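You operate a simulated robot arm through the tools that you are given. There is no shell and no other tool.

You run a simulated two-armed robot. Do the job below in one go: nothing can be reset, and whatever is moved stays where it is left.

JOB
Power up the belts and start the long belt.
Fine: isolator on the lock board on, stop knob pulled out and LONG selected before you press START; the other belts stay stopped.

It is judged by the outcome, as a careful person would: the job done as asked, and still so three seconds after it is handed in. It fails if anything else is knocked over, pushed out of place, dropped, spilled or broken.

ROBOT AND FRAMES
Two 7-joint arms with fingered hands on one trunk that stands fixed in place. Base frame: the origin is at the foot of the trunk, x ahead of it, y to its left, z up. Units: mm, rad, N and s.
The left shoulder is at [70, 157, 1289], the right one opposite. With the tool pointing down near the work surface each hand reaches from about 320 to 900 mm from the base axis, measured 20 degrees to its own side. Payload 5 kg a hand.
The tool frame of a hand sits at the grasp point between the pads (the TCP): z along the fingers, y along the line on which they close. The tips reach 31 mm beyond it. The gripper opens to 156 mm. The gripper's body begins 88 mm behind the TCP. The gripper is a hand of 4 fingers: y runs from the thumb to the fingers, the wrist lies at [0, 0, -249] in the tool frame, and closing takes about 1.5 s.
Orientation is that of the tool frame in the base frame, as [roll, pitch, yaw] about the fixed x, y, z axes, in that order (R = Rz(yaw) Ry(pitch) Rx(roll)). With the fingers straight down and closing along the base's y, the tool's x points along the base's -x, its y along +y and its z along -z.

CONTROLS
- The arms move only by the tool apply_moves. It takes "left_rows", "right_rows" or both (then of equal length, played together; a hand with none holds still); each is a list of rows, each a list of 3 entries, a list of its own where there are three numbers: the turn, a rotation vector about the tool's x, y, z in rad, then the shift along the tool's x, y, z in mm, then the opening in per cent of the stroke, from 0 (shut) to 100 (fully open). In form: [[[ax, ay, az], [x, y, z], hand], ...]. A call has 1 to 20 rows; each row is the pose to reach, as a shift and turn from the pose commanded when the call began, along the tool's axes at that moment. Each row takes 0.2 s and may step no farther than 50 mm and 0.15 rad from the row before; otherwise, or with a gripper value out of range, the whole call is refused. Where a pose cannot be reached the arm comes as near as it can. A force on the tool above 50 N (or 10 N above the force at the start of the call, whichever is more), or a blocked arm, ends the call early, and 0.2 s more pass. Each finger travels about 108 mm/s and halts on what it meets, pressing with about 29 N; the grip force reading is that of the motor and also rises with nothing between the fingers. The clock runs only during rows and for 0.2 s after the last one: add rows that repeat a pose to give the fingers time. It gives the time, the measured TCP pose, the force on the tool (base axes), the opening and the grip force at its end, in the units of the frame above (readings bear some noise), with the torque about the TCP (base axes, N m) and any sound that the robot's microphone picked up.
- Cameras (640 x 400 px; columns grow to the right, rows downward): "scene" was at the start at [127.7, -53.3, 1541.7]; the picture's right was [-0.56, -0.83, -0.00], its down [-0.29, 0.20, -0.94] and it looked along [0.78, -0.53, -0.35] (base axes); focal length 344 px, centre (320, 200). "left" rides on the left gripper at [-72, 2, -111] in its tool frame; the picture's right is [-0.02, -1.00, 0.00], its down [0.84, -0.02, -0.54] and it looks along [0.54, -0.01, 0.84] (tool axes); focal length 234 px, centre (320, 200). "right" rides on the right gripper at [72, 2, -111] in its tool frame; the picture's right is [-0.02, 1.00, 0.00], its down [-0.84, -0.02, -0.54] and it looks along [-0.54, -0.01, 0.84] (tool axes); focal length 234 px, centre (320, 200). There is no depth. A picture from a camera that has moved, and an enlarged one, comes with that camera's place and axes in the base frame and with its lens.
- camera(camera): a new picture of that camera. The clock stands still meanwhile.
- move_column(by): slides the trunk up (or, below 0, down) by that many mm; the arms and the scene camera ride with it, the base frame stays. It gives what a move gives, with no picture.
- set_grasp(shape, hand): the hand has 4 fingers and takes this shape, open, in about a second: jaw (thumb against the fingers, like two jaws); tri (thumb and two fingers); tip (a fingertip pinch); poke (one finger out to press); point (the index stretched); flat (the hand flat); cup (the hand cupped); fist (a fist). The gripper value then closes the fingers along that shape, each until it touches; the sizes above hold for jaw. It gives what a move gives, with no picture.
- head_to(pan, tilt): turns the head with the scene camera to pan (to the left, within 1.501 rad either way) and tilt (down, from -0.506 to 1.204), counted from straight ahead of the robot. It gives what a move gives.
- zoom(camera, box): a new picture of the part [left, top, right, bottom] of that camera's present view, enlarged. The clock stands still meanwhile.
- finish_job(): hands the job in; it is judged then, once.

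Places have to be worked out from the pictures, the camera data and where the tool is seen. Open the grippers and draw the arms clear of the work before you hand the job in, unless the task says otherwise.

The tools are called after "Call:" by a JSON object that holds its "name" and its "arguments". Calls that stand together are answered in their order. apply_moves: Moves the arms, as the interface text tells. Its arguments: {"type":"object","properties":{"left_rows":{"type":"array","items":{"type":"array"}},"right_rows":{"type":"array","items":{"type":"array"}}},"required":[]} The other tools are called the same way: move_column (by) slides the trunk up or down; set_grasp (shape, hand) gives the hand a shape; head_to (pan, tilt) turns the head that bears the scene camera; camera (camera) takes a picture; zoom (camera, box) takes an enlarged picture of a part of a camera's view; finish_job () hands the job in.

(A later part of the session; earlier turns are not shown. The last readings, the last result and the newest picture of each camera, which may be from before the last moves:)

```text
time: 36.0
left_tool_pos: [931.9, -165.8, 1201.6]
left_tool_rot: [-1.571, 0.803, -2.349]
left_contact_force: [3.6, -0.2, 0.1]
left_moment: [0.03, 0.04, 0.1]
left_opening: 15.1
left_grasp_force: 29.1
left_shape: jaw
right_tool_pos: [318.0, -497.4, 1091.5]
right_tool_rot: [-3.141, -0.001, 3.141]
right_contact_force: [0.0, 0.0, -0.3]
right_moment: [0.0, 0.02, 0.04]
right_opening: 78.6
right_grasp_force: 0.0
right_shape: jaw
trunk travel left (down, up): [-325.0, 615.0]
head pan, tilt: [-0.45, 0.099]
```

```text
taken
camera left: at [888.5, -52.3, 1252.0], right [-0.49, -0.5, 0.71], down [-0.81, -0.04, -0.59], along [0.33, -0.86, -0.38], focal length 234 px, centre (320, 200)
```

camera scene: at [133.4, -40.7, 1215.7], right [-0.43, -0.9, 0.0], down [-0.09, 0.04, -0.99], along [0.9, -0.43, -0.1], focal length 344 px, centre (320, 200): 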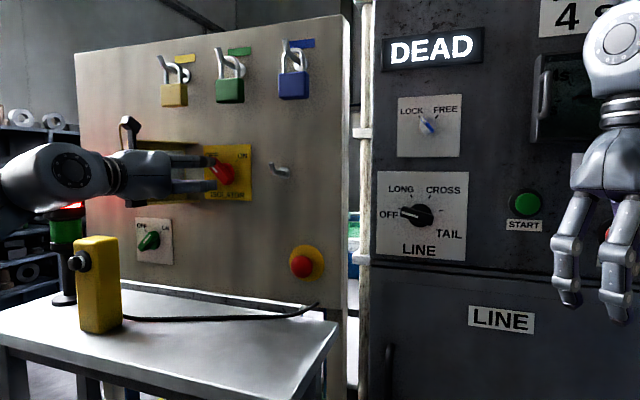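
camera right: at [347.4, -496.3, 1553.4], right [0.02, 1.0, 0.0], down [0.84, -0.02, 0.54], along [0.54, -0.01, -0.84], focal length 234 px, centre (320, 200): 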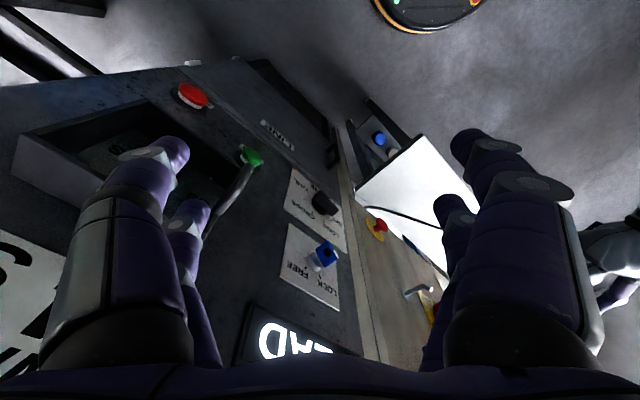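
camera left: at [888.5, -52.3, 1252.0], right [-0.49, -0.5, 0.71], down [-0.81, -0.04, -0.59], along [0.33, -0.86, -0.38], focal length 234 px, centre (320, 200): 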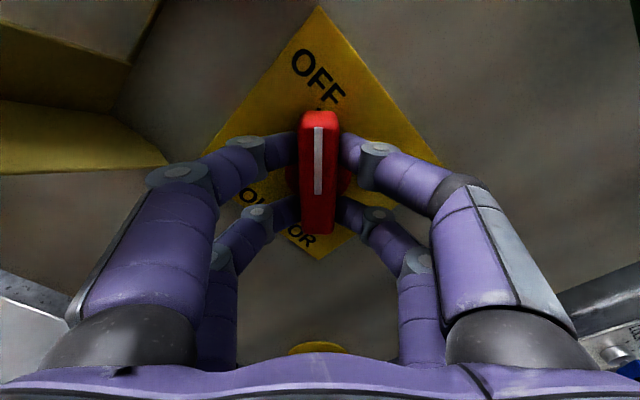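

The bar is gripped (15 mm, 29 N). I now roll the hand clockwise about the tool axis toward ON.

Call:
{"name": "apply_moves", "arguments": {"left_rows": [[[0, 0, 0.12], [0, 0, 0], 0], [[0, 0, 0.24], [0, 0, 0], 0], [[0, 0, 0.36], [0, 0, 0], 0], [[0, 0, 0.48], [0, 0, 0], 0], [[0, 0, 0.6], [0, 0, 0], 0], [[0, 0, 0.72], [0, 0, 0], 0], [[0, 0, 0.84], [0, 0, 0], 0], [[0, 0, 0.96], [0, 0, 0], 0], [[0, 0, 1.08], [0, 0, 0], 0], [[0, 0, 1.2], [0, 0, 0], 0], [[0, 0, 1.32], [0, 0, 0], 0], [[0, 0, 1.44], [0, 0, 0], 0], [[0, 0, 1.54], [0, 0, 0], 0], [[0, 0, 1.54], [0, 0, 0], 0]]}}

Call:
{"name": "camera", "arguments": {"camera": "left"}}

Call:
{"name": "camera", "arguments": {"camera": "scene"}}

```text
time: 39.0
left_tool_pos: [928.2, -168.0, 1198.9]
left_tool_rot: [1.567, 0.795, 0.797]
left_contact_force: [33.1, -16.3, 15.0]
left_moment: [-0.27, -0.32, 0.25]
left_opening: 13.1
left_grasp_force: 28.6
left_shape: jaw
left hand out of reach, approached as far as the arm can: row 13, 14
right_tool_pos: [321.9, -500.4, 1089.6]
right_tool_rot: [3.139, -0.005, 3.141]
right_contact_force: [-0.8, 0.6, -0.5]
right_moment: [-0.03, 0.02, -0.04]
right_opening: 78.5
right_grasp_force: 0.1
right_shape: jaw
trunk travel left (down, up): [-325.0, 615.0]
head pan, tilt: [-0.45, 0.099]
```

```text
taken
camera left: at [815.1, -124.9, 1251.5], right [-0.51, -0.52, -0.68], down [0.01, 0.79, -0.61], along [0.86, -0.32, -0.4], focal length 234 px, centre (320, 200)
```

left: 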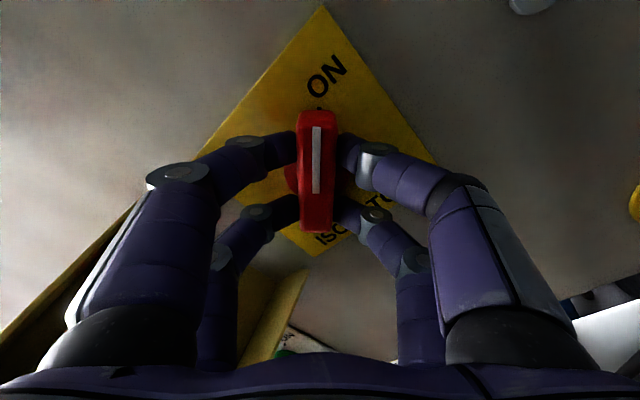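

```text
taken
camera scene: at [138.0, -43.8, 1215.5], right [-0.44, -0.9, 0.0], down [-0.09, 0.05, -0.99], along [0.9, -0.43, -0.1], focal length 344 px, centre (320, 200)
```

scene: 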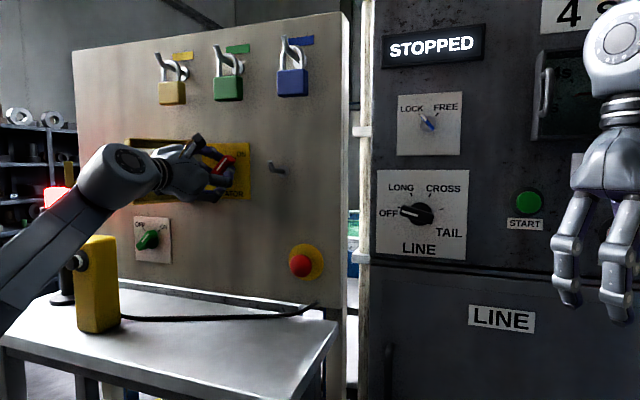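

The display changed from DEAD to STOPPED, and the knob's pointer is on the ON mark. I open the jaws slightly and back straight out.

Call:
{"name": "apply_moves", "arguments": {"left_rows": [[[0, 0, 0], [0, 0, 0], 10], [[0, 0, 0], [0, 0, 0], 20], [[0, 0, 0], [0, 0, 0], 32], [[0, 0, 0], [0, 0, 0], 40], [[0, 0, 0], [0, 0, 0], 40]]}}

Call:
{"name": "apply_moves", "arguments": {"left_rows": [[[0, 0, 0], [0, 0, -20], 40], [[0, 0, 0], [0, 0, -45], 40], [[0, 0, 0], [0, 0, -75], 40], [[0, 0, 0], [0, 0, -110], 40], [[0, 0, 0], [0, 0, -150], 40], [[0, 0, 0], [0, 0, -180], 40], [[0, 0, 0], [0, 0, -180], 40]]}}

Call:
{"name": "camera", "arguments": {"camera": "left"}}

Call:
{"name": "camera", "arguments": {"camera": "scene"}}

```text
time: 40.2
left_tool_pos: [925.4, -165.7, 1199.7]
left_tool_rot: [1.572, 0.799, 0.796]
left_contact_force: [-0.2, 0.8, 0.7]
left_moment: [0.01, 0.01, 0.01]
left_opening: 61.6
left_grasp_force: 0.0
left_shape: jaw
right_tool_pos: [318.0, -499.1, 1091.9]
right_tool_rot: [-3.141, -0.001, -3.141]
right_contact_force: [0.4, -0.4, -0.3]
right_moment: [0.02, 0.04, -0.02]
right_opening: 78.5
right_grasp_force: 0.0
right_shape: jaw
trunk travel left (down, up): [-325.0, 615.0]
head pan, tilt: [-0.45, 0.099]
```

```text
time: 41.8
left_tool_pos: [795.8, -39.8, 1201.3]
left_tool_rot: [1.572, 0.799, 0.792]
left_contact_force: [0.5, -0.7, 0.0]
left_moment: [0.01, 0.0, 0.03]
left_opening: 62.0
left_grasp_force: 0.1
left_shape: jaw
right_tool_pos: [319.3, -500.2, 1091.1]
right_tool_rot: [3.141, -0.001, -3.141]
right_contact_force: [0.6, 0.9, 0.8]
right_moment: [-0.02, 0.01, 0.01]
right_opening: 78.9
right_grasp_force: 0.2
right_shape: jaw
trunk travel left (down, up): [-325.0, 615.0]
head pan, tilt: [-0.45, 0.099]
```

```text
taken
camera left: at [683.1, 4.0, 1254.8], right [-0.51, -0.52, -0.68], down [0.01, 0.79, -0.61], along [0.86, -0.32, -0.4], focal length 234 px, centre (320, 200)
```

left: 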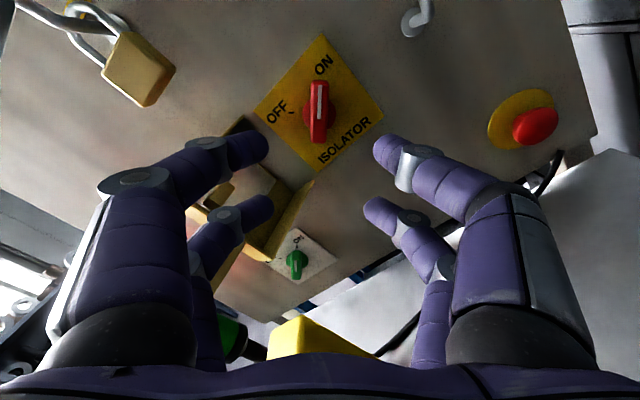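

```text
taken
camera scene: at [133.7, -41.4, 1215.6], right [-0.44, -0.9, 0.0], down [-0.09, 0.04, -0.99], along [0.9, -0.43, -0.1], focal length 344 px, centre (320, 200)
```

scene: 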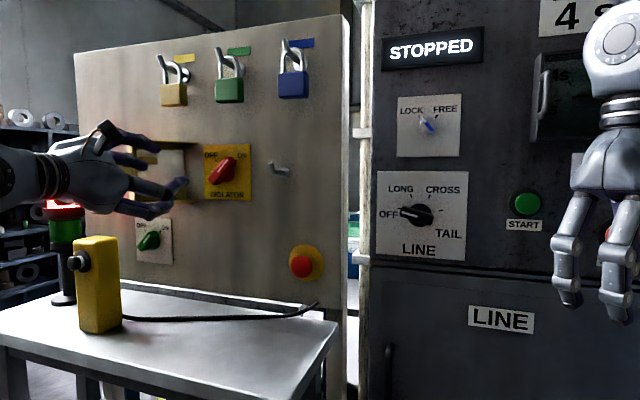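

The isolator is ON and untouched by the retreat. The stop knob's yellow disc is at about s = -341 mm along the wall, [820, -338, 1002], with its head about 30 mm proud. I roll the hand level and carry it diagonally to a standoff in front of that knob.

Call:
{"name": "apply_moves", "arguments": {"left_rows": [[[0, 0, -0.11], [1, -39, 4], 50], [[0, 0, -0.22], [2, -78, 8], 55], [[0, 0, -0.33], [3, -117, 12], 55], [[0, 0, -0.44], [4, -156, 16], 55], [[0, 0, -0.55], [5, -195, 20], 55], [[0, 0, -0.66], [6, -235, 25], 55], [[0, 0, -0.775], [6, -275, 30], 55], [[0, 0, -0.775], [6, -275, 30], 55]]}}

Call:
{"name": "camera", "arguments": {"camera": "left"}}

Call:
{"name": "camera", "arguments": {"camera": "scene"}}

```text
time: 43.6
left_tool_pos: [683.7, -197.3, 1003.7]
left_tool_rot: [-0.87, 1.571, -1.649]
left_contact_force: [0.0, 0.3, 1.0]
left_moment: [-0.01, -0.02, -0.02]
left_opening: 85.4
left_grasp_force: 0.0
left_shape: jaw
right_tool_pos: [318.6, -499.0, 1092.9]
right_tool_rot: [-3.14, -0.001, -3.141]
right_contact_force: [-0.4, -0.1, 0.3]
right_moment: [0.03, 0.02, -0.01]
right_opening: 78.7
right_grasp_force: 0.0
right_shape: jaw
trunk travel left (down, up): [-325.0, 615.0]
head pan, tilt: [-0.45, 0.099]
```

```text
taken
camera left: at [606.4, -118.0, 1075.9], right [-0.7, -0.71, 0.03], down [-0.4, 0.37, -0.84], along [0.59, -0.6, -0.54], focal length 234 px, centre (320, 200)
```

left: 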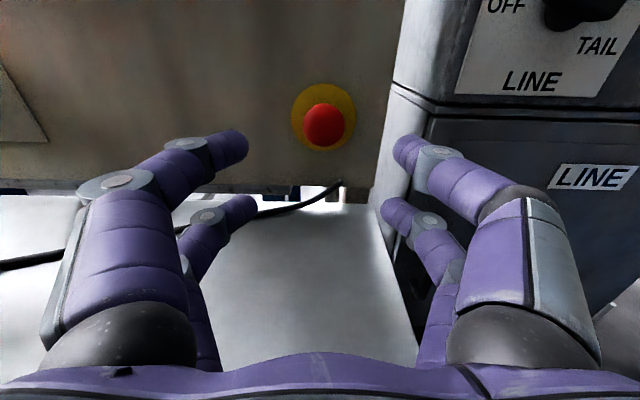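

```text
taken
camera scene: at [133.3, -40.5, 1215.7], right [-0.43, -0.9, 0.0], down [-0.09, 0.04, -1.0], along [0.9, -0.43, -0.1], focal length 344 px, centre (320, 200)
```

scene: 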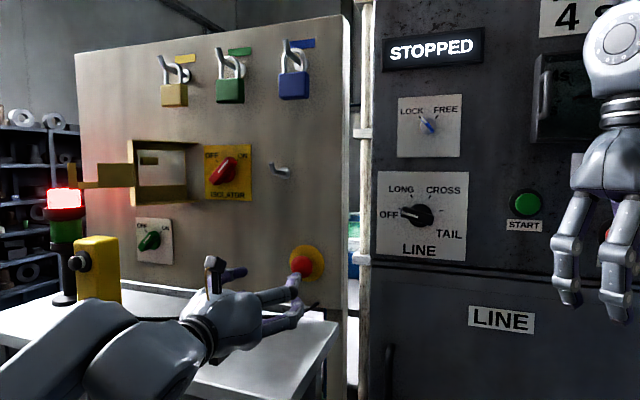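

Now I enlarge the stop knob view to refine its centre and see whether it is pressed in.

Call:
{"name": "zoom", "arguments": {"camera": "left", "box": [260, 60, 400, 180]}}

Call:
{"name": "zoom", "arguments": {"camera": "scene", "box": [250, 220, 350, 300]}}

```text
3.33 times, centred on (330, 120) of left
camera zoom: at [606.4, -118.0, 1075.9], right [-0.7, -0.71, 0.03], down [-0.4, 0.37, -0.84], along [0.59, -0.6, -0.54], focal length 781 px, centre (287, 467)
```

zoom: 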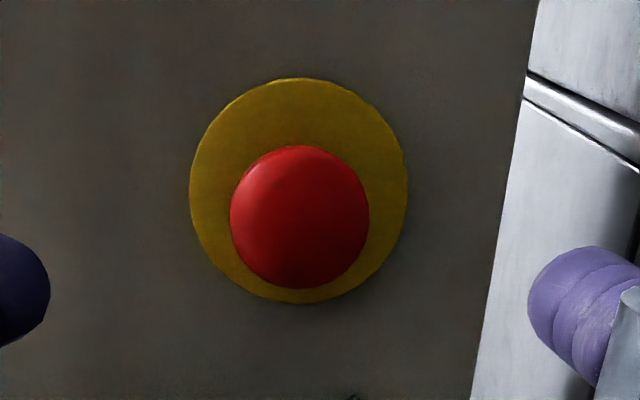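

```text
5.00 times, centred on (300, 260) of scene
camera zoom: at [133.3, -40.5, 1215.7], right [-0.43, -0.9, 0.0], down [-0.09, 0.04, -1.0], along [0.9, -0.43, -0.1], focal length 1717 px, centre (420, -100)
```

zoom: 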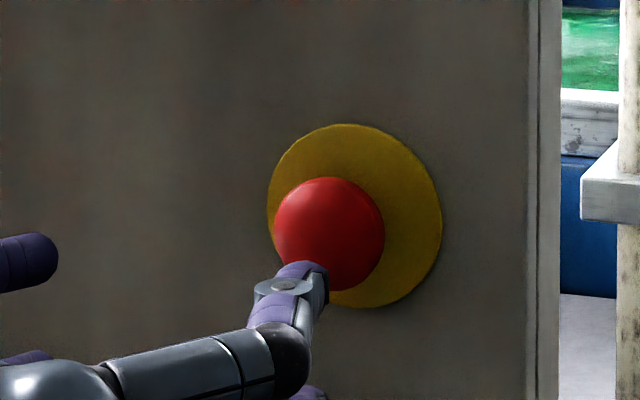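

The stop knob is at s = -341, z = 1004, with a 47 mm head centred about 36 mm off the board. I advance 150 mm straight in with the jaws open around it.

Call:
{"name": "apply_moves", "arguments": {"left_rows": [[[0, 0, 0], [0, -1, 35], 55], [[0, 0, 0], [0, -2, 70], 55], [[0, 0, 0], [0, -3, 100], 55], [[0, 0, 0], [0, -3, 125], 55], [[0, 0, 0], [0, -3, 145], 55], [[0, 0, 0], [0, -3, 155], 55], [[0, 0, 0], [0, -3, 155], 55]]}}

Call:
{"name": "camera", "arguments": {"camera": "left"}}

Call:
{"name": "zoom", "arguments": {"camera": "scene", "box": [220, 200, 380, 320]}}

```text
time: 45.2
left_tool_pos: [790.2, -307.9, 1003.2]
left_tool_rot: [-0.46, 1.568, -1.238]
left_contact_force: [0.1, 0.6, -0.5]
left_moment: [0.01, 0.0, 0.01]
left_opening: 85.3
left_grasp_force: 0.1
left_shape: jaw
right_tool_pos: [319.5, -498.4, 1092.5]
right_tool_rot: [-3.141, 0.0, 3.141]
right_contact_force: [-0.7, 0.1, -0.8]
right_moment: [-0.01, -0.01, 0.01]
right_opening: 78.5
right_grasp_force: 0.2
right_shape: jaw
trunk travel left (down, up): [-325.0, 615.0]
head pan, tilt: [-0.45, 0.099]
```

```text
taken
camera left: at [713.5, -228.3, 1075.0], right [-0.7, -0.71, 0.02], down [-0.4, 0.37, -0.84], along [0.59, -0.6, -0.54], focal length 234 px, centre (320, 200)
```

left: 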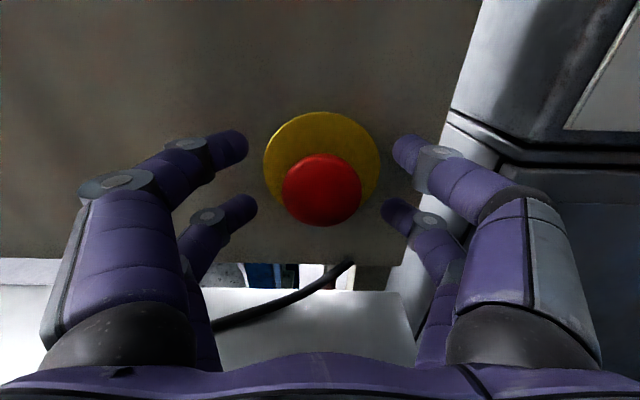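

```text
3.33 times, centred on (300, 260) of scene
camera zoom: at [133.4, -40.9, 1215.7], right [-0.43, -0.9, 0.0], down [-0.09, 0.04, -0.99], along [0.9, -0.43, -0.1], focal length 1145 px, centre (387, 0)
```

zoom: 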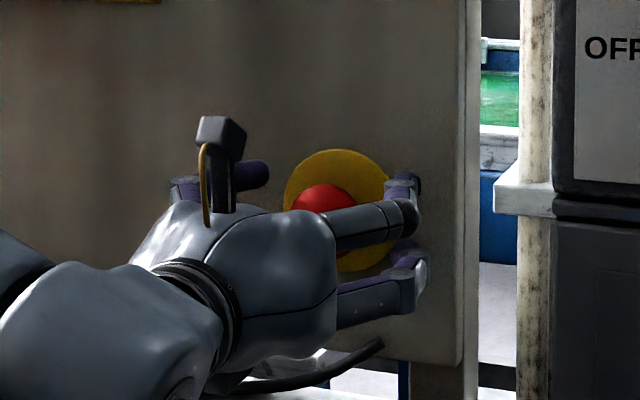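

The hand is centred on the knob. I close the jaws around its head.

Call:
{"name": "apply_moves", "arguments": {"left_rows": [[[0, 0, 0], [0, 0, 4], 45], [[0, 0, 0], [0, 0, 4], 35], [[0, 0, 0], [0, 0, 4], 25], [[0, 0, 0], [0, 0, 4], 12], [[0, 0, 0], [0, 0, 4], 0], [[0, 0, 0], [0, 0, 4], 0], [[0, 0, 0], [0, 0, 4], 0], [[0, 0, 0], [0, 0, 4], 0]]}}

Call:
{"name": "camera", "arguments": {"camera": "left"}}

Call:
{"name": "zoom", "arguments": {"camera": "scene", "box": [220, 200, 380, 320]}}

```text
time: 47.0
left_tool_pos: [791.7, -313.1, 1004.7]
left_tool_rot: [0.198, 1.567, -0.584]
left_contact_force: [13.5, -14.5, 18.9]
left_moment: [-0.31, -0.42, -0.04]
left_opening: 11.7
left_grasp_force: 29.3
left_shape: jaw
right_tool_pos: [318.2, -499.0, 1091.3]
right_tool_rot: [3.14, 0.0, 3.141]
right_contact_force: [0.2, 0.5, -0.1]
right_moment: [0.0, -0.03, 0.04]
right_opening: 78.9
right_grasp_force: 0.1
right_shape: jaw
trunk travel left (down, up): [-325.0, 615.0]
head pan, tilt: [-0.45, 0.099]
```

```text
taken
camera left: at [714.9, -232.5, 1076.5], right [-0.7, -0.71, 0.02], down [-0.4, 0.37, -0.84], along [0.59, -0.6, -0.54], focal length 234 px, centre (320, 200)
```

left: 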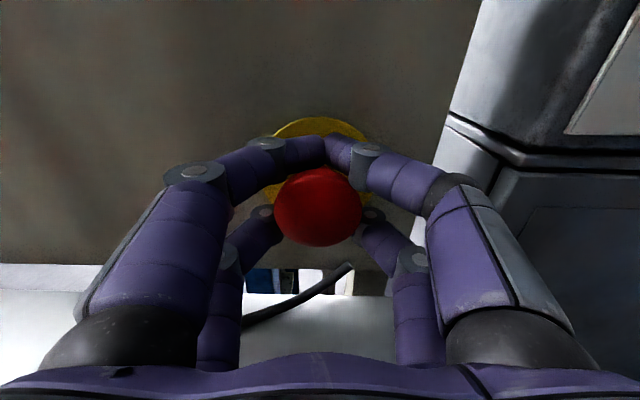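

```text
3.33 times, centred on (300, 260) of scene
camera zoom: at [132.9, -42.2, 1215.8], right [-0.44, -0.9, 0.0], down [-0.09, 0.04, -0.99], along [0.9, -0.43, -0.1], focal length 1145 px, centre (387, 0)
```

zoom: 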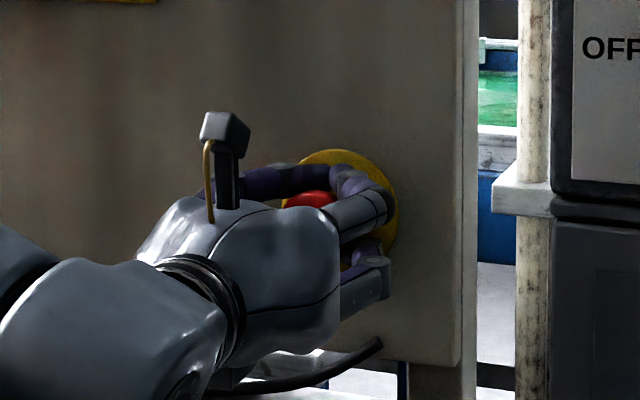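

The fingers closed behind the mushroom head (opening 12 mm), and the head already seems to stand further out. I pull straight back in small steps.

Call:
{"name": "apply_moves", "arguments": {"left_rows": [[[0, 0, 0], [0, 0, -4], 0], [[0, 0, 0], [0, 0, -8], 0], [[0, 0, 0], [0, 0, -12], 0], [[0, 0, 0], [0, 0, -16], 0], [[0, 0, 0], [0, 0, -16], 0]]}}

Call:
{"name": "camera", "arguments": {"camera": "left"}}

Call:
{"name": "camera", "arguments": {"camera": "scene"}}

```text
time: 47.5
left_tool_pos: [790.6, -310.8, 1005.3]
left_tool_rot: [0.223, 1.563, -0.558]
left_contact_force: [24.1, -25.4, 6.9]
left_moment: [-0.33, -0.43, -0.01]
left_opening: 10.2
left_grasp_force: 29.3
left_shape: jaw
right_tool_pos: [321.6, -500.4, 1088.9]
right_tool_rot: [3.139, -0.001, 3.141]
right_contact_force: [-0.1, 0.2, 0.0]
right_moment: [-0.02, -0.01, 0.02]
right_opening: 78.4
right_grasp_force: 0.1
right_shape: jaw
trunk travel left (down, up): [-325.0, 615.0]
head pan, tilt: [-0.45, 0.099]
stopped in row 2 (left hand): the force on the tool passed its limit at 53 N (the readings are from after the stop); the commanded pose is now the measured one
```

```text
taken
camera left: at [713.8, -231.1, 1076.5], right [-0.7, -0.71, 0.02], down [-0.4, 0.37, -0.84], along [0.59, -0.6, -0.54], focal length 234 px, centre (320, 200)
```

left: 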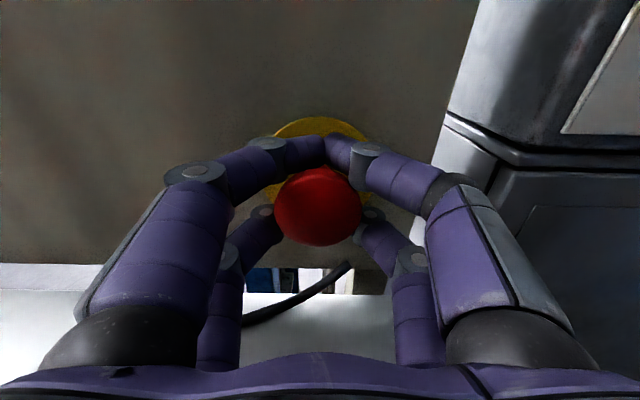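

```text
taken
camera scene: at [136.4, -44.4, 1214.9], right [-0.44, -0.9, 0.0], down [-0.09, 0.05, -0.99], along [0.9, -0.43, -0.1], focal length 344 px, centre (320, 200)
```

scene: 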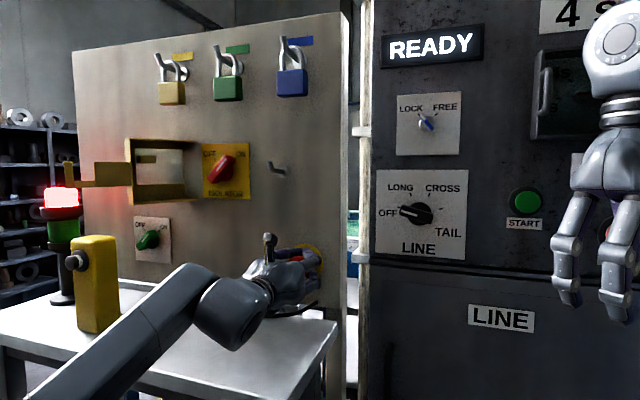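

The display now reads READY: the stop knob is out, hard against its end stop. I open the jaws wide and back away carefully so it isn't pushed in again.

Call:
{"name": "apply_moves", "arguments": {"left_rows": [[[0, 0, 0], [0, 0, 0], 10], [[0, 0, 0], [0, 0, 0], 20], [[0, 0, 0], [0, 0, 0], 32], [[0, 0, 0], [0, 0, 0], 45], [[0, 0, 0], [0, 0, 0], 55], [[0, 0, 0], [0, 0, 0], 60], [[0, 0, 0], [0, 0, 0], 60]]}}

Call:
{"name": "camera", "arguments": {"camera": "left"}}

```text
time: 49.1
left_tool_pos: [789.4, -307.5, 1005.9]
left_tool_rot: [0.062, 1.565, -0.718]
left_contact_force: [0.3, -0.1, 0.6]
left_moment: [-0.01, 0.01, -0.02]
left_opening: 93.0
left_grasp_force: 0.1
left_shape: jaw
right_tool_pos: [319.4, -499.2, 1092.4]
right_tool_rot: [-3.141, -0.001, -3.141]
right_contact_force: [-0.2, 0.2, 0.0]
right_moment: [0.0, 0.02, 0.01]
right_opening: 78.6
right_grasp_force: 0.0
right_shape: jaw
trunk travel left (down, up): [-325.0, 615.0]
head pan, tilt: [-0.45, 0.099]
```

```text
taken
camera left: at [712.3, -227.4, 1077.4], right [-0.7, -0.71, 0.02], down [-0.4, 0.37, -0.84], along [0.59, -0.6, -0.54], focal length 234 px, centre (320, 200)
```

left: 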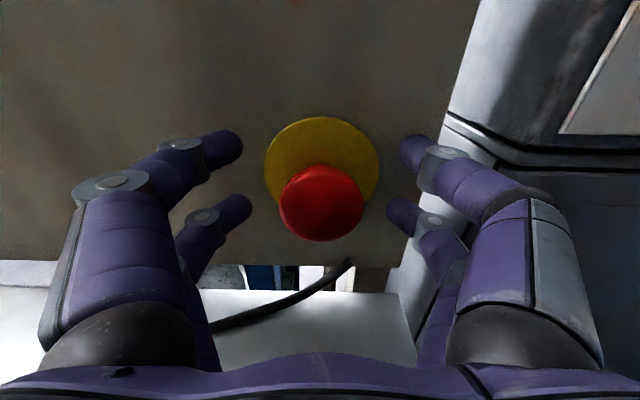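

The knob stands out and free. I retreat the left hand straight back, then look to the right side to plan where to park the right hand.

Call:
{"name": "apply_moves", "arguments": {"left_rows": [[[0, 0, 0], [0, 0, -20], 60], [[0, 0, 0], [0, 0, -45], 60], [[0, 0, 0], [0, 0, -75], 60], [[0, 0, 0], [0, 0, -110], 60], [[0, 0, 0], [0, 0, -150], 60], [[0, 0, 0], [0, 0, -190], 60], [[0, 0, 0], [0, 0, -190], 60]]}}

Call:
{"name": "camera", "arguments": {"camera": "scene"}}

Call:
{"name": "head_to", "arguments": {"pan": -1.1, "tilt": 0.3}}

Call:
{"name": "camera", "arguments": {"camera": "scene"}}

```text
time: 50.7
left_tool_pos: [653.6, -175.6, 1002.3]
left_tool_rot: [0.06, 1.566, -0.719]
left_contact_force: [0.0, -0.4, -0.2]
left_moment: [-0.04, 0.0, 0.01]
left_opening: 93.0
left_grasp_force: 0.0
left_shape: jaw
right_tool_pos: [320.4, -498.9, 1090.9]
right_tool_rot: [3.139, 0.0, -3.141]
right_contact_force: [0.1, 0.1, -1.3]
right_moment: [0.05, 0.04, -0.03]
right_opening: 78.5
right_grasp_force: 0.1
right_shape: jaw
trunk travel left (down, up): [-325.0, 615.0]
head pan, tilt: [-0.45, 0.099]
```

```text
taken
camera scene: at [133.7, -41.8, 1215.6], right [-0.44, -0.9, 0.0], down [-0.09, 0.04, -0.99], along [0.9, -0.43, -0.1], focal length 344 px, centre (320, 200)
```

scene: 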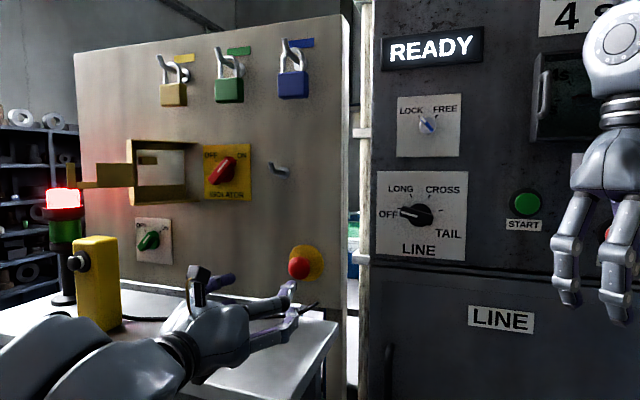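

```text
time: 51.8
left_tool_pos: [653.7, -174.3, 1002.7]
left_tool_rot: [0.055, 1.565, -0.724]
left_contact_force: [0.3, 1.0, -0.6]
left_moment: [-0.01, 0.0, 0.01]
left_opening: 93.1
left_grasp_force: 0.0
left_shape: jaw
right_tool_pos: [319.2, -499.3, 1091.9]
right_tool_rot: [3.141, 0.0, -3.141]
right_contact_force: [0.2, 0.0, 0.7]
right_moment: [0.01, 0.01, -0.02]
right_opening: 78.6
right_grasp_force: 0.0
right_shape: jaw
trunk travel left (down, up): [-325.0, 615.0]
head pan, tilt: [-1.1, 0.3]
```

```text
taken
camera scene: at [93.0, -84.2, 1197.0], right [-0.89, -0.46, 0.0], down [-0.13, 0.26, -0.96], along [0.43, -0.85, -0.3], focal length 344 px, centre (320, 200)
```

scene: 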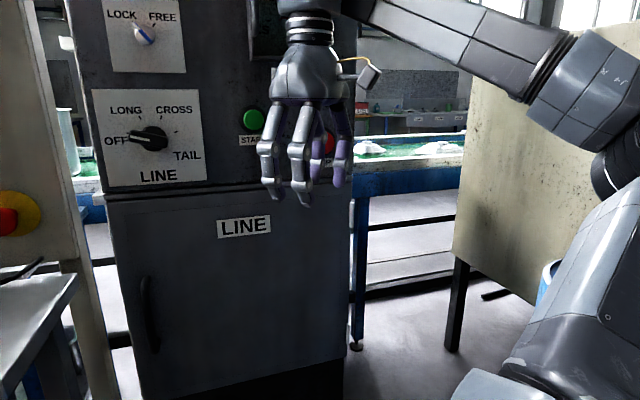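

The right side is clear for well over a metre. I park the right hand back and to the right, leaving the cabinet front free for the left arm, which already works well at this angle.

Call:
{"name": "apply_moves", "arguments": {"right_rows": [[[0, 0, 0], [20, -25, 0], 50], [[0, 0, 0], [40, -50, 0], 50], [[0, 0, 0], [60, -75, 0], 50], [[0, 0, 0], [80, -100, 0], 50], [[0, 0, 0], [100, -125, 0], 50], [[0, 0, 0], [120, -150, 0], 50], [[0, 0, 0], [120, -150, 0], 50]]}}

Call:
{"name": "head_to", "arguments": {"pan": -0.75, "tilt": 0.1}}

Call:
{"name": "camera", "arguments": {"camera": "scene"}}

```text
time: 53.4
left_tool_pos: [654.1, -173.5, 1003.4]
left_tool_rot: [-0.002, 1.564, -0.78]
left_contact_force: [0.1, 0.2, 0.3]
left_moment: [0.03, -0.03, -0.03]
left_opening: 93.0
left_grasp_force: 0.2
left_shape: jaw
right_tool_pos: [198.8, -649.1, 1091.3]
right_tool_rot: [3.141, 0.001, -3.141]
right_contact_force: [-0.4, 0.0, 0.0]
right_moment: [-0.01, 0.04, -0.01]
right_opening: 78.3
right_grasp_force: 0.0
right_shape: jaw
trunk travel left (down, up): [-325.0, 615.0]
head pan, tilt: [-1.1, 0.3]
```

```text
time: 54.2
left_tool_pos: [654.1, -172.2, 1003.4]
left_tool_rot: [0.061, 1.566, -0.719]
left_contact_force: [-0.8, 0.6, 0.2]
left_moment: [0.0, 0.04, 0.0]
left_opening: 92.9
left_grasp_force: 0.0
left_shape: jaw
right_tool_pos: [199.9, -648.7, 1090.8]
right_tool_rot: [3.141, 0.0, 3.141]
right_contact_force: [-0.2, -0.5, 0.9]
right_moment: [-0.02, 0.0, 0.02]
right_opening: 78.4
right_grasp_force: 0.0
right_shape: jaw
trunk travel left (down, up): [-325.0, 615.0]
head pan, tilt: [-0.75, 0.099]
```

```text
taken
camera scene: at [117.8, -63.9, 1215.6], right [-0.68, -0.73, 0.0], down [-0.07, 0.07, -0.99], along [0.73, -0.68, -0.1], focal length 344 px, centre (320, 200)
```

scene: 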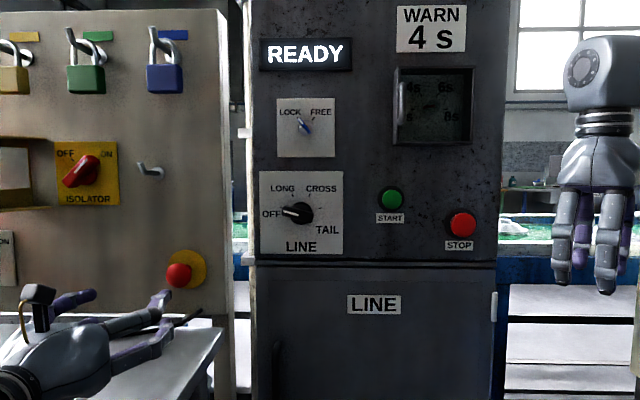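

This is an almost frontal view. I enlarge the selectors, the recess dial and the sign.

Call:
{"name": "zoom", "arguments": {"camera": "scene", "box": [250, 90, 410, 270]}}

Call:
{"name": "zoom", "arguments": {"camera": "scene", "box": [370, 0, 510, 260]}}

Call:
{"name": "zoom", "arguments": {"camera": "scene", "box": [250, 160, 350, 260]}}

```text
2.22 times, centred on (330, 180) of scene
camera zoom: at [117.8, -63.9, 1215.6], right [-0.68, -0.73, 0.0], down [-0.07, 0.07, -0.99], along [0.73, -0.68, -0.1], focal length 763 px, centre (298, 244)
```

zoom: 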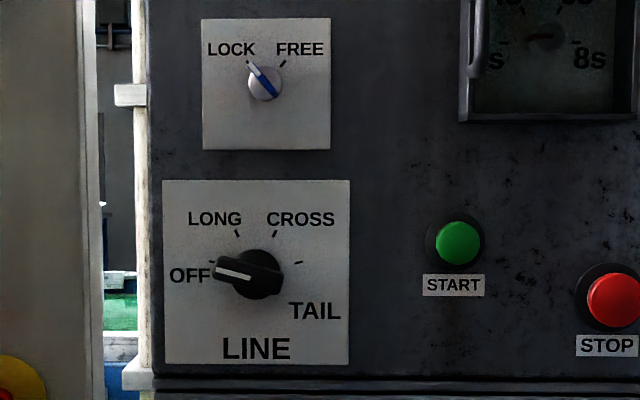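

```text
1.54 times, centred on (440, 130) of scene
camera zoom: at [117.8, -63.9, 1215.6], right [-0.68, -0.73, 0.0], down [-0.07, 0.07, -0.99], along [0.73, -0.68, -0.1], focal length 528 px, centre (135, 308)
```

zoom: 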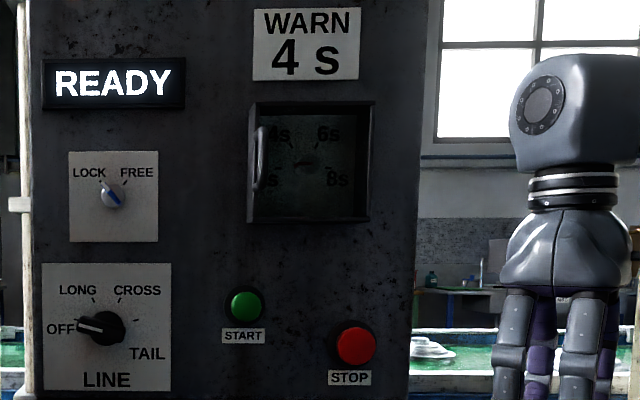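

```text
4.00 times, centred on (300, 210) of scene
camera zoom: at [117.8, -63.9, 1215.6], right [-0.68, -0.73, 0.0], down [-0.07, 0.07, -0.99], along [0.73, -0.68, -0.1], focal length 1374 px, centre (400, 160)
```

zoom: 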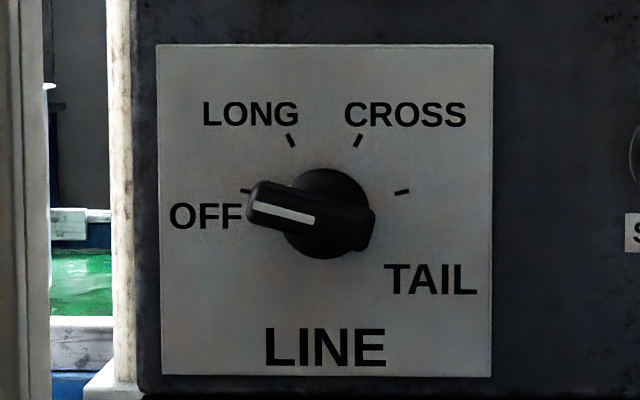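

LINE's ticks are about 50° apart: OFF at -75°, LONG at -25°. The bar lies at about -76° with the hub near s = -100, z = 1120 on the cabinet. I carry the left hand across to a standoff in front of it.

Call:
{"name": "apply_moves", "arguments": {"left_rows": [[[0, 0, 0], [-17, -34, 0], 55], [[0, 0, 0], [-34, -68, 0], 50], [[0, 0, 0], [-51, -103, 0], 45], [[0, 0, 0], [-68, -137, 0], 40], [[0, 0, 0], [-85, -171, 5], 40], [[0, 0, 0], [-102, -206, 10], 40], [[0, 0, 0], [-119, -240, 16], 40], [[0, 0, 0], [-119, -240, 16], 40]]}}

Call:
{"name": "camera", "arguments": {"camera": "left"}}

Call:
{"name": "camera", "arguments": {"camera": "scene"}}

```text
time: 56.0
left_tool_pos: [496.6, -354.2, 1125.1]
left_tool_rot: [-0.077, 1.565, -0.855]
left_contact_force: [0.5, 0.4, -0.1]
left_moment: [0.01, 0.03, -0.03]
left_opening: 62.8
left_grasp_force: 0.0
left_shape: jaw
right_tool_pos: [199.5, -648.3, 1091.8]
right_tool_rot: [3.141, 0.0, -3.14]
right_contact_force: [-0.3, 0.9, -0.2]
right_moment: [0.01, 0.01, -0.01]
right_opening: 78.4
right_grasp_force: 0.1
right_shape: jaw
trunk travel left (down, up): [-325.0, 615.0]
head pan, tilt: [-0.75, 0.099]
```

```text
taken
camera left: at [418.7, -274.0, 1195.8], right [-0.7, -0.71, 0.02], down [-0.4, 0.36, -0.84], along [0.59, -0.6, -0.54], focal length 234 px, centre (320, 200)
```

left: 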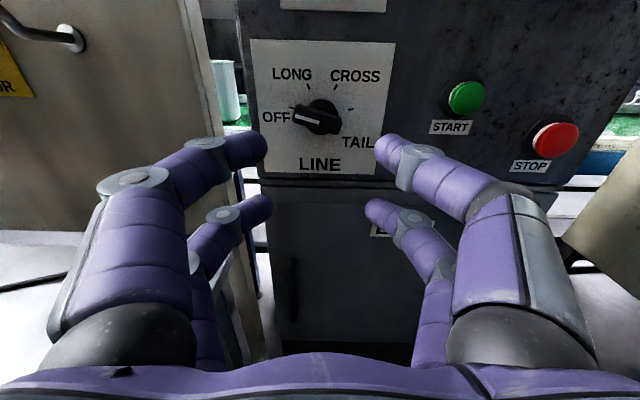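

```text
taken
camera scene: at [118.4, -63.2, 1215.6], right [-0.68, -0.73, 0.0], down [-0.07, 0.07, -0.99], along [0.73, -0.68, -0.1], focal length 344 px, centre (320, 200)
```

scene: 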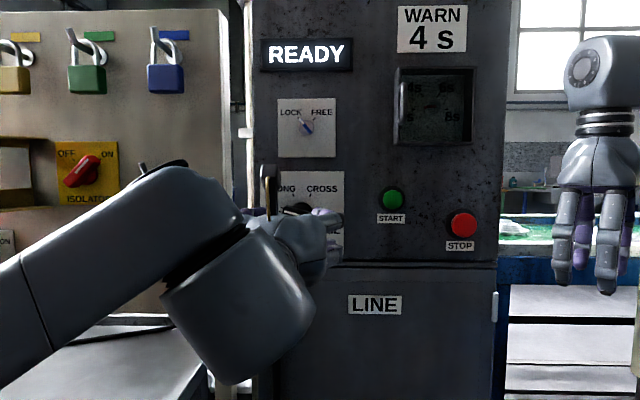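

The cabinet plate lies at 820 mm depth, with LINE's hub at s = -101, z = 1119.6. I roll the hand -75° to match the bar and advance to 140 mm from the plate.

Call:
{"name": "apply_moves", "arguments": {"left_rows": [[[0, 0, -0.131], [0, 0, 0], 40], [[0, 0, -0.262], [1, 0, 0], 40], [[0, 0, -0.393], [2, 0, 5], 40], [[0, 0, -0.524], [3, 0, 10], 40], [[0, 0, -0.655], [4, 0, 20], 40], [[0, 0, -0.786], [5, 0, 30], 40], [[0, 0, -0.917], [5, 0, 40], 40], [[0, 0, -1.048], [5, 0, 50], 40], [[0, 0, -1.179], [5, 0, 65], 40], [[0, 0, -1.31], [5, 0, 78], 40], [[0, 0, -1.31], [5, 0, 78], 40]]}}

Call:
{"name": "camera", "arguments": {"camera": "left"}}

Call:
{"name": "camera", "arguments": {"camera": "scene"}}

```text
time: 58.4
left_tool_pos: [551.3, -409.6, 1121.4]
left_tool_rot: [-1.565, 0.26, -2.348]
left_contact_force: [-0.7, -0.6, 0.2]
left_moment: [0.01, 0.01, -0.01]
left_opening: 62.9
left_grasp_force: 0.0
left_shape: jaw
right_tool_pos: [199.2, -648.8, 1090.2]
right_tool_rot: [-3.141, 0.0, 3.142]
right_contact_force: [-0.1, -0.6, 0.4]
right_moment: [0.02, 0.0, -0.01]
right_opening: 78.4
right_grasp_force: 0.1
right_shape: jaw
trunk travel left (down, up): [-325.0, 615.0]
head pan, tilt: [-0.75, 0.099]
```

```text
taken
camera left: at [522.6, -281.0, 1136.8], right [-0.17, -0.16, 0.97], down [-0.96, -0.2, -0.2], along [0.22, -0.97, -0.12], focal length 234 px, centre (320, 200)
```

left: 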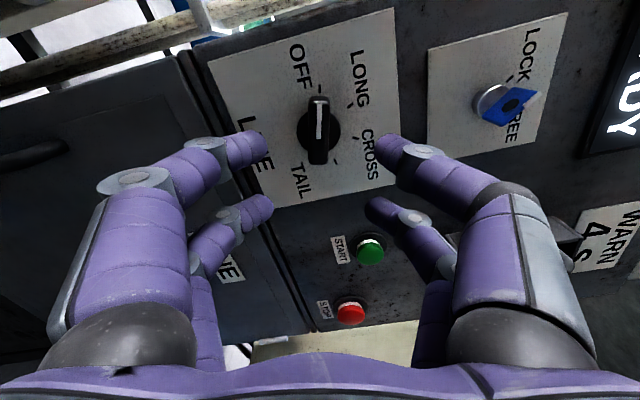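

```text
taken
camera scene: at [117.8, -63.8, 1215.7], right [-0.68, -0.73, 0.0], down [-0.07, 0.07, -0.99], along [0.73, -0.68, -0.1], focal length 344 px, centre (320, 200)
```

scene: 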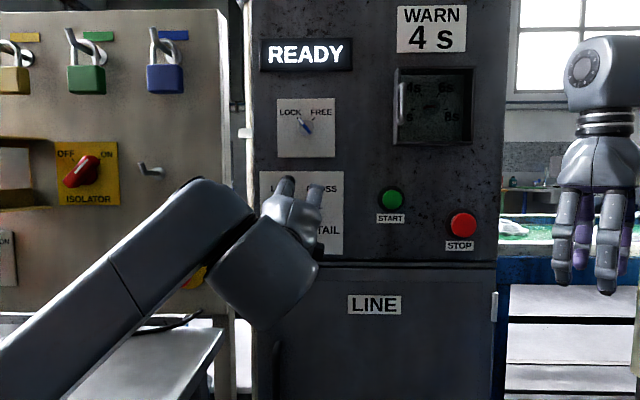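

The bar now appears straight along the jaws' middle line and the display still shows READY. A quick enlargement checks the alignment.

Call:
{"name": "zoom", "arguments": {"camera": "left", "box": [220, 40, 420, 220]}}

```text
2.22 times, centred on (320, 130) of left
camera zoom: at [522.6, -281.0, 1136.8], right [-0.17, -0.16, 0.97], down [-0.96, -0.2, -0.2], along [0.22, -0.97, -0.12], focal length 520 px, centre (320, 356)
```

zoom: 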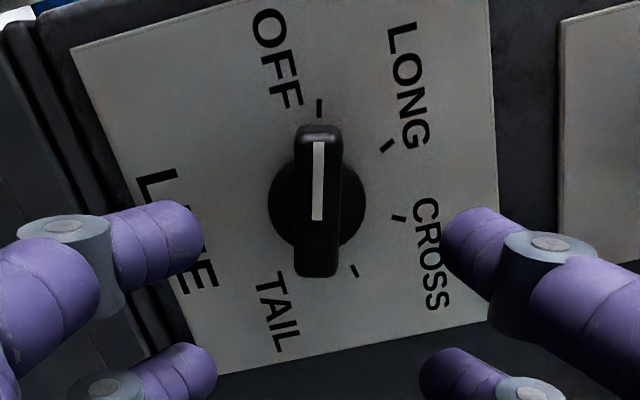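

The bar is centred and parallel to the jaws. I advance 97 mm so the tips straddle it, just short of the hub.

Call:
{"name": "apply_moves", "arguments": {"left_rows": [[[0, 0, 0], [0, 1, 25], 40], [[0, 0, 0], [0, 1, 50], 40], [[0, 0, 0], [0, 1, 75], 40], [[0, 0, 0], [0, 1, 90], 40], [[0, 0, 0], [0, 1, 97], 40], [[0, 0, 0], [0, 1, 97], 40]]}}

Call:
{"name": "camera", "arguments": {"camera": "left"}}

Call:
{"name": "zoom", "arguments": {"camera": "scene", "box": [230, 130, 390, 270]}}

```text
time: 59.8
left_tool_pos: [620.3, -478.0, 1118.6]
left_tool_rot: [-1.564, 0.262, -2.35]
left_contact_force: [-0.5, -0.3, 0.9]
left_moment: [0.02, -0.01, 0.01]
left_opening: 62.9
left_grasp_force: 0.0
left_shape: jaw
right_tool_pos: [199.5, -649.4, 1090.0]
right_tool_rot: [3.141, 0.0, -3.141]
right_contact_force: [-0.7, -0.2, 0.3]
right_moment: [-0.02, 0.0, 0.0]
right_opening: 78.7
right_grasp_force: 0.0
right_shape: jaw
trunk travel left (down, up): [-325.0, 615.0]
head pan, tilt: [-0.75, 0.099]
```

```text
taken
camera left: at [591.5, -349.9, 1135.8], right [-0.17, -0.16, 0.97], down [-0.96, -0.2, -0.2], along [0.22, -0.97, -0.12], focal length 234 px, centre (320, 200)
```

left: 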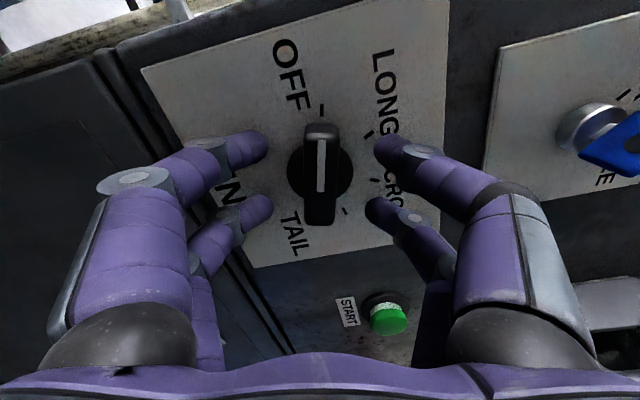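

```text
2.86 times, centred on (310, 200) of scene
camera zoom: at [117.8, -63.9, 1215.7], right [-0.68, -0.73, 0.0], down [-0.07, 0.07, -0.99], along [0.73, -0.68, -0.1], focal length 981 px, centre (349, 200)
```

zoom: 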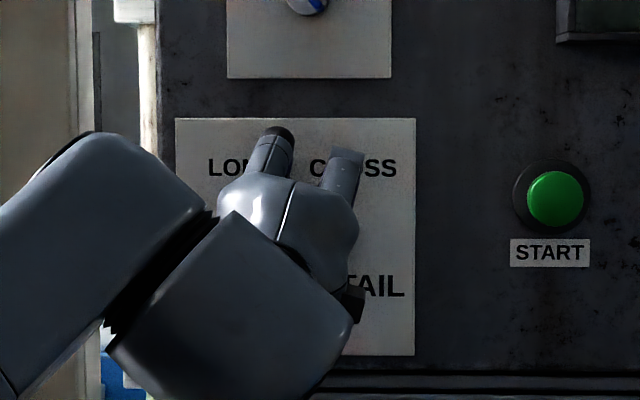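

The jaws straddle the bar. I close them on it.

Call:
{"name": "apply_moves", "arguments": {"left_rows": [[[0, 0, 0], [0, 0, 0], 30], [[0, 0, 0], [0, 0, 0], 20], [[0, 0, 0], [0, 0, 0], 10], [[0, 0, 0], [0, 0, 0], 0], [[0, 0, 0], [0, 0, 0], 0], [[0, 0, 0], [0, 0, 0], 0], [[0, 0, 0], [0, 0, 0], 0]]}}

Call:
{"name": "camera", "arguments": {"camera": "left"}}

```text
time: 61.4
left_tool_pos: [621.5, -478.2, 1119.2]
left_tool_rot: [-1.563, 0.263, -2.349]
left_contact_force: [3.5, -4.5, 2.6]
left_moment: [-0.05, -0.04, 0.03]
left_opening: 14.5
left_grasp_force: 28.8
left_shape: jaw
right_tool_pos: [199.2, -650.0, 1090.4]
right_tool_rot: [-3.142, 0.0, 3.141]
right_contact_force: [0.4, 0.7, 0.2]
right_moment: [-0.05, -0.02, -0.02]
right_opening: 78.6
right_grasp_force: 0.0
right_shape: jaw
trunk travel left (down, up): [-325.0, 615.0]
head pan, tilt: [-0.75, 0.099]
```

```text
taken
camera left: at [591.8, -350.2, 1135.6], right [-0.17, -0.16, 0.97], down [-0.96, -0.2, -0.2], along [0.22, -0.97, -0.12], focal length 234 px, centre (320, 200)
```

left: 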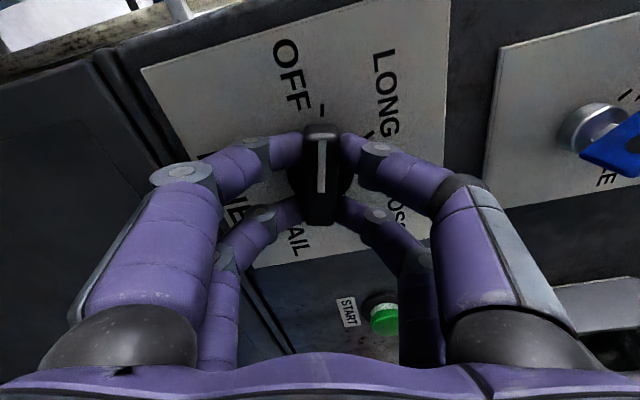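

The bar is held (14.5 mm, 29 N). I turn it a first 20° and check the readings in case the selector is locked.

Call:
{"name": "apply_moves", "arguments": {"left_rows": [[[0, 0, 0.08], [0, 0, 0], 0], [[0, 0, 0.16], [0, 0, 0], 0], [[0, 0, 0.25], [0, 0, 0], 0], [[0, 0, 0.35], [0, 0, 0], 0], [[0, 0, 0.35], [0, 0, 0], 0]]}}

Call:
{"name": "camera", "arguments": {"camera": "left"}}

```text
time: 62.6
left_tool_pos: [620.8, -478.1, 1119.5]
left_tool_rot: [-1.563, 0.611, -2.345]
left_contact_force: [1.5, -1.8, 2.4]
left_moment: [-0.08, -0.09, -0.02]
left_opening: 14.3
left_grasp_force: 29.0
left_shape: jaw
right_tool_pos: [199.0, -648.3, 1090.6]
right_tool_rot: [-3.141, 0.0, 3.141]
right_contact_force: [-0.1, 0.3, -0.7]
right_moment: [0.0, -0.02, -0.02]
right_opening: 78.5
right_grasp_force: 0.0
right_shape: jaw
trunk travel left (down, up): [-325.0, 615.0]
head pan, tilt: [-0.75, 0.099]
```

```text
taken
camera left: at [584.7, -357.2, 1158.9], right [-0.39, -0.39, 0.83], down [-0.88, -0.12, -0.47], along [0.28, -0.91, -0.3], focal length 234 px, centre (320, 200)
```

left: 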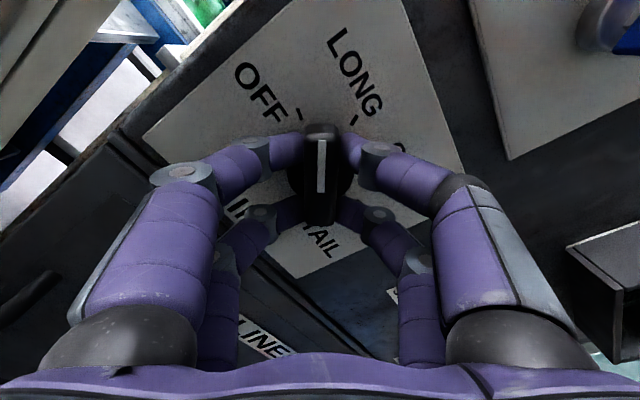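

The knob turns freely with the hand and the pointer sits between OFF and LONG. I continue another 30° to the LONG mark.

Call:
{"name": "apply_moves", "arguments": {"left_rows": [[[0, 0, 0.1], [0, 0, 0], 0], [[0, 0, 0.2], [0, 0, 0], 0], [[0, 0, 0.3], [0, 0, 0], 0], [[0, 0, 0.4], [0, 0, 0], 0], [[0, 0, 0.47], [0, 0, 0], 0], [[0, 0, 0.52], [0, 0, 0], 0], [[0, 0, 0.52], [0, 0, 0], 0]]}}

Call:
{"name": "camera", "arguments": {"camera": "left"}}

Call:
{"name": "zoom", "arguments": {"camera": "left", "box": [220, 20, 420, 240]}}

```text
time: 64.2
left_tool_pos: [621.0, -478.5, 1120.7]
left_tool_rot: [-1.555, 1.132, -2.339]
left_contact_force: [4.1, -6.0, 7.0]
left_moment: [-0.11, -0.15, -0.09]
left_opening: 14.1
left_grasp_force: 29.0
left_shape: jaw
right_tool_pos: [199.0, -649.4, 1090.2]
right_tool_rot: [-3.141, -0.001, 3.14]
right_contact_force: [-0.7, 0.9, -0.2]
right_moment: [-0.01, 0.0, -0.02]
right_opening: 78.1
right_grasp_force: 0.1
right_shape: jaw
trunk travel left (down, up): [-325.0, 615.0]
head pan, tilt: [-0.75, 0.099]
```

```text
taken
camera left: at [564.9, -376.9, 1183.5], right [-0.63, -0.63, 0.45], down [-0.65, 0.11, -0.75], along [0.43, -0.76, -0.48], focal length 234 px, centre (320, 200)
```

left: 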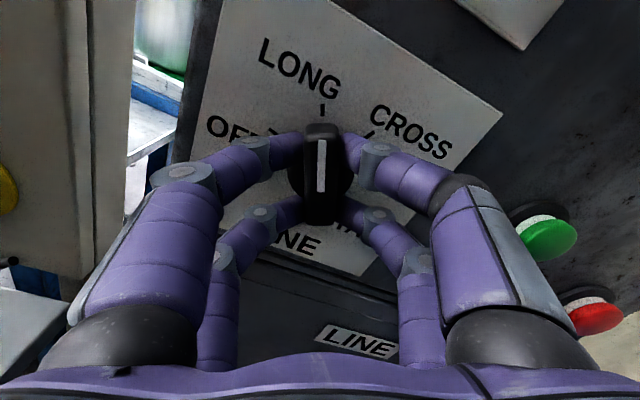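

```text
1.82 times, centred on (320, 130) of left
camera zoom: at [564.9, -376.9, 1183.5], right [-0.63, -0.63, 0.45], down [-0.65, 0.11, -0.75], along [0.43, -0.76, -0.48], focal length 426 px, centre (320, 327)
```

zoom: 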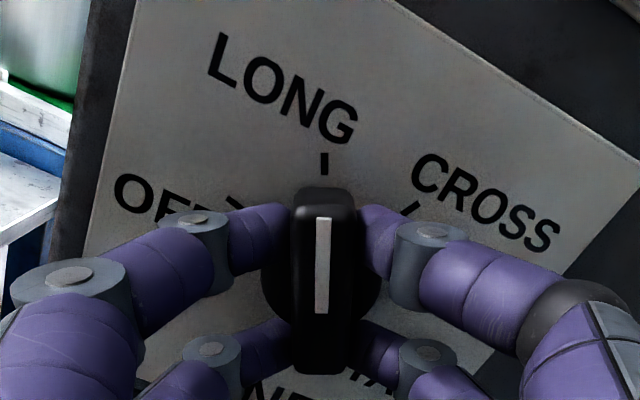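

The pointer is on the LONG tick. I release and back straight out.

Call:
{"name": "apply_moves", "arguments": {"left_rows": [[[0, 0, 0], [0, 0, 0], 8], [[0, 0, 0], [0, 0, 0], 16], [[0, 0, 0], [0, 0, 0], 26], [[0, 0, 0], [0, 0, 0], 36], [[0, 0, 0], [0, 0, 0], 40], [[0, 0, 0], [0, 0, 0], 40]]}}

Call:
{"name": "apply_moves", "arguments": {"left_rows": [[[0, 0, 0], [0, 0, -20], 40], [[0, 0, 0], [0, 0, -45], 40], [[0, 0, 0], [0, 0, -80], 40], [[0, 0, 0], [0, 0, -120], 40], [[0, 0, 0], [0, 0, -160], 40], [[0, 0, 0], [0, 0, -160], 40]]}}

Call:
{"name": "camera", "arguments": {"camera": "left"}}

Call:
{"name": "camera", "arguments": {"camera": "scene"}}

```text
time: 65.6
left_tool_pos: [620.4, -478.5, 1120.2]
left_tool_rot: [-1.557, 1.131, -2.336]
left_contact_force: [0.1, 0.4, -0.1]
left_moment: [0.02, 0.01, -0.01]
left_opening: 62.0
left_grasp_force: 0.1
left_shape: jaw
right_tool_pos: [199.7, -648.6, 1090.5]
right_tool_rot: [3.141, 0.0, 3.141]
right_contact_force: [0.6, 0.2, 0.4]
right_moment: [0.01, 0.03, -0.01]
right_opening: 78.5
right_grasp_force: 0.0
right_shape: jaw
trunk travel left (down, up): [-325.0, 615.0]
head pan, tilt: [-0.75, 0.099]
```

```text
time: 67.0
left_tool_pos: [506.8, -365.3, 1117.3]
left_tool_rot: [-1.559, 1.131, -2.34]
left_contact_force: [-0.1, -0.8, -0.9]
left_moment: [-0.01, -0.01, -0.03]
left_opening: 61.9
left_grasp_force: 0.1
left_shape: jaw
right_tool_pos: [198.8, -649.9, 1090.7]
right_tool_rot: [3.14, -0.002, 3.141]
right_contact_force: [1.5, -0.4, -0.5]
right_moment: [0.02, 0.0, -0.03]
right_opening: 78.6
right_grasp_force: 0.1
right_shape: jaw
trunk travel left (down, up): [-325.0, 615.0]
head pan, tilt: [-0.75, 0.099]
```

```text
taken
camera left: at [451.3, -264.1, 1181.8], right [-0.63, -0.63, 0.45], down [-0.65, 0.11, -0.75], along [0.43, -0.76, -0.48], focal length 234 px, centre (320, 200)
```

left: 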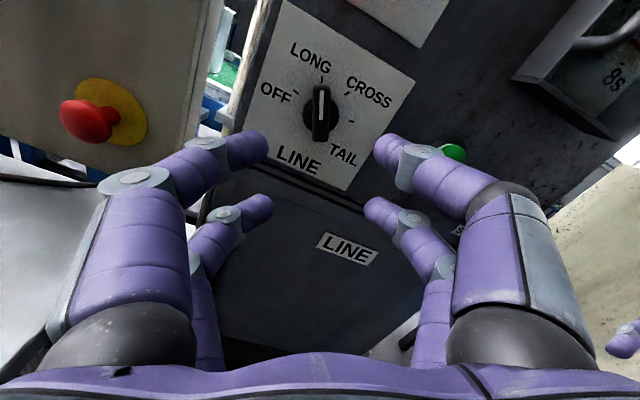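

```text
taken
camera scene: at [118.1, -64.8, 1215.6], right [-0.68, -0.73, 0.0], down [-0.07, 0.07, -0.99], along [0.73, -0.68, -0.1], focal length 344 px, centre (320, 200)
```

scene: 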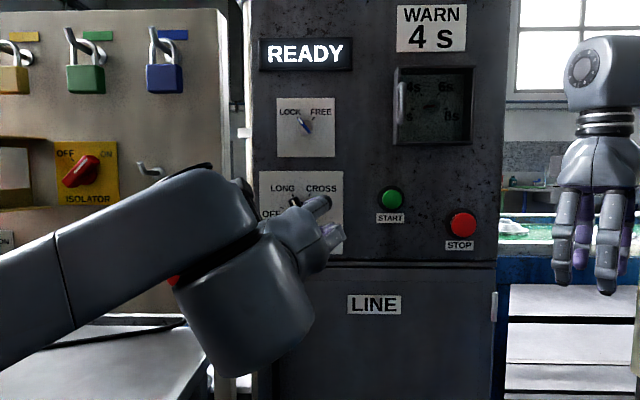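

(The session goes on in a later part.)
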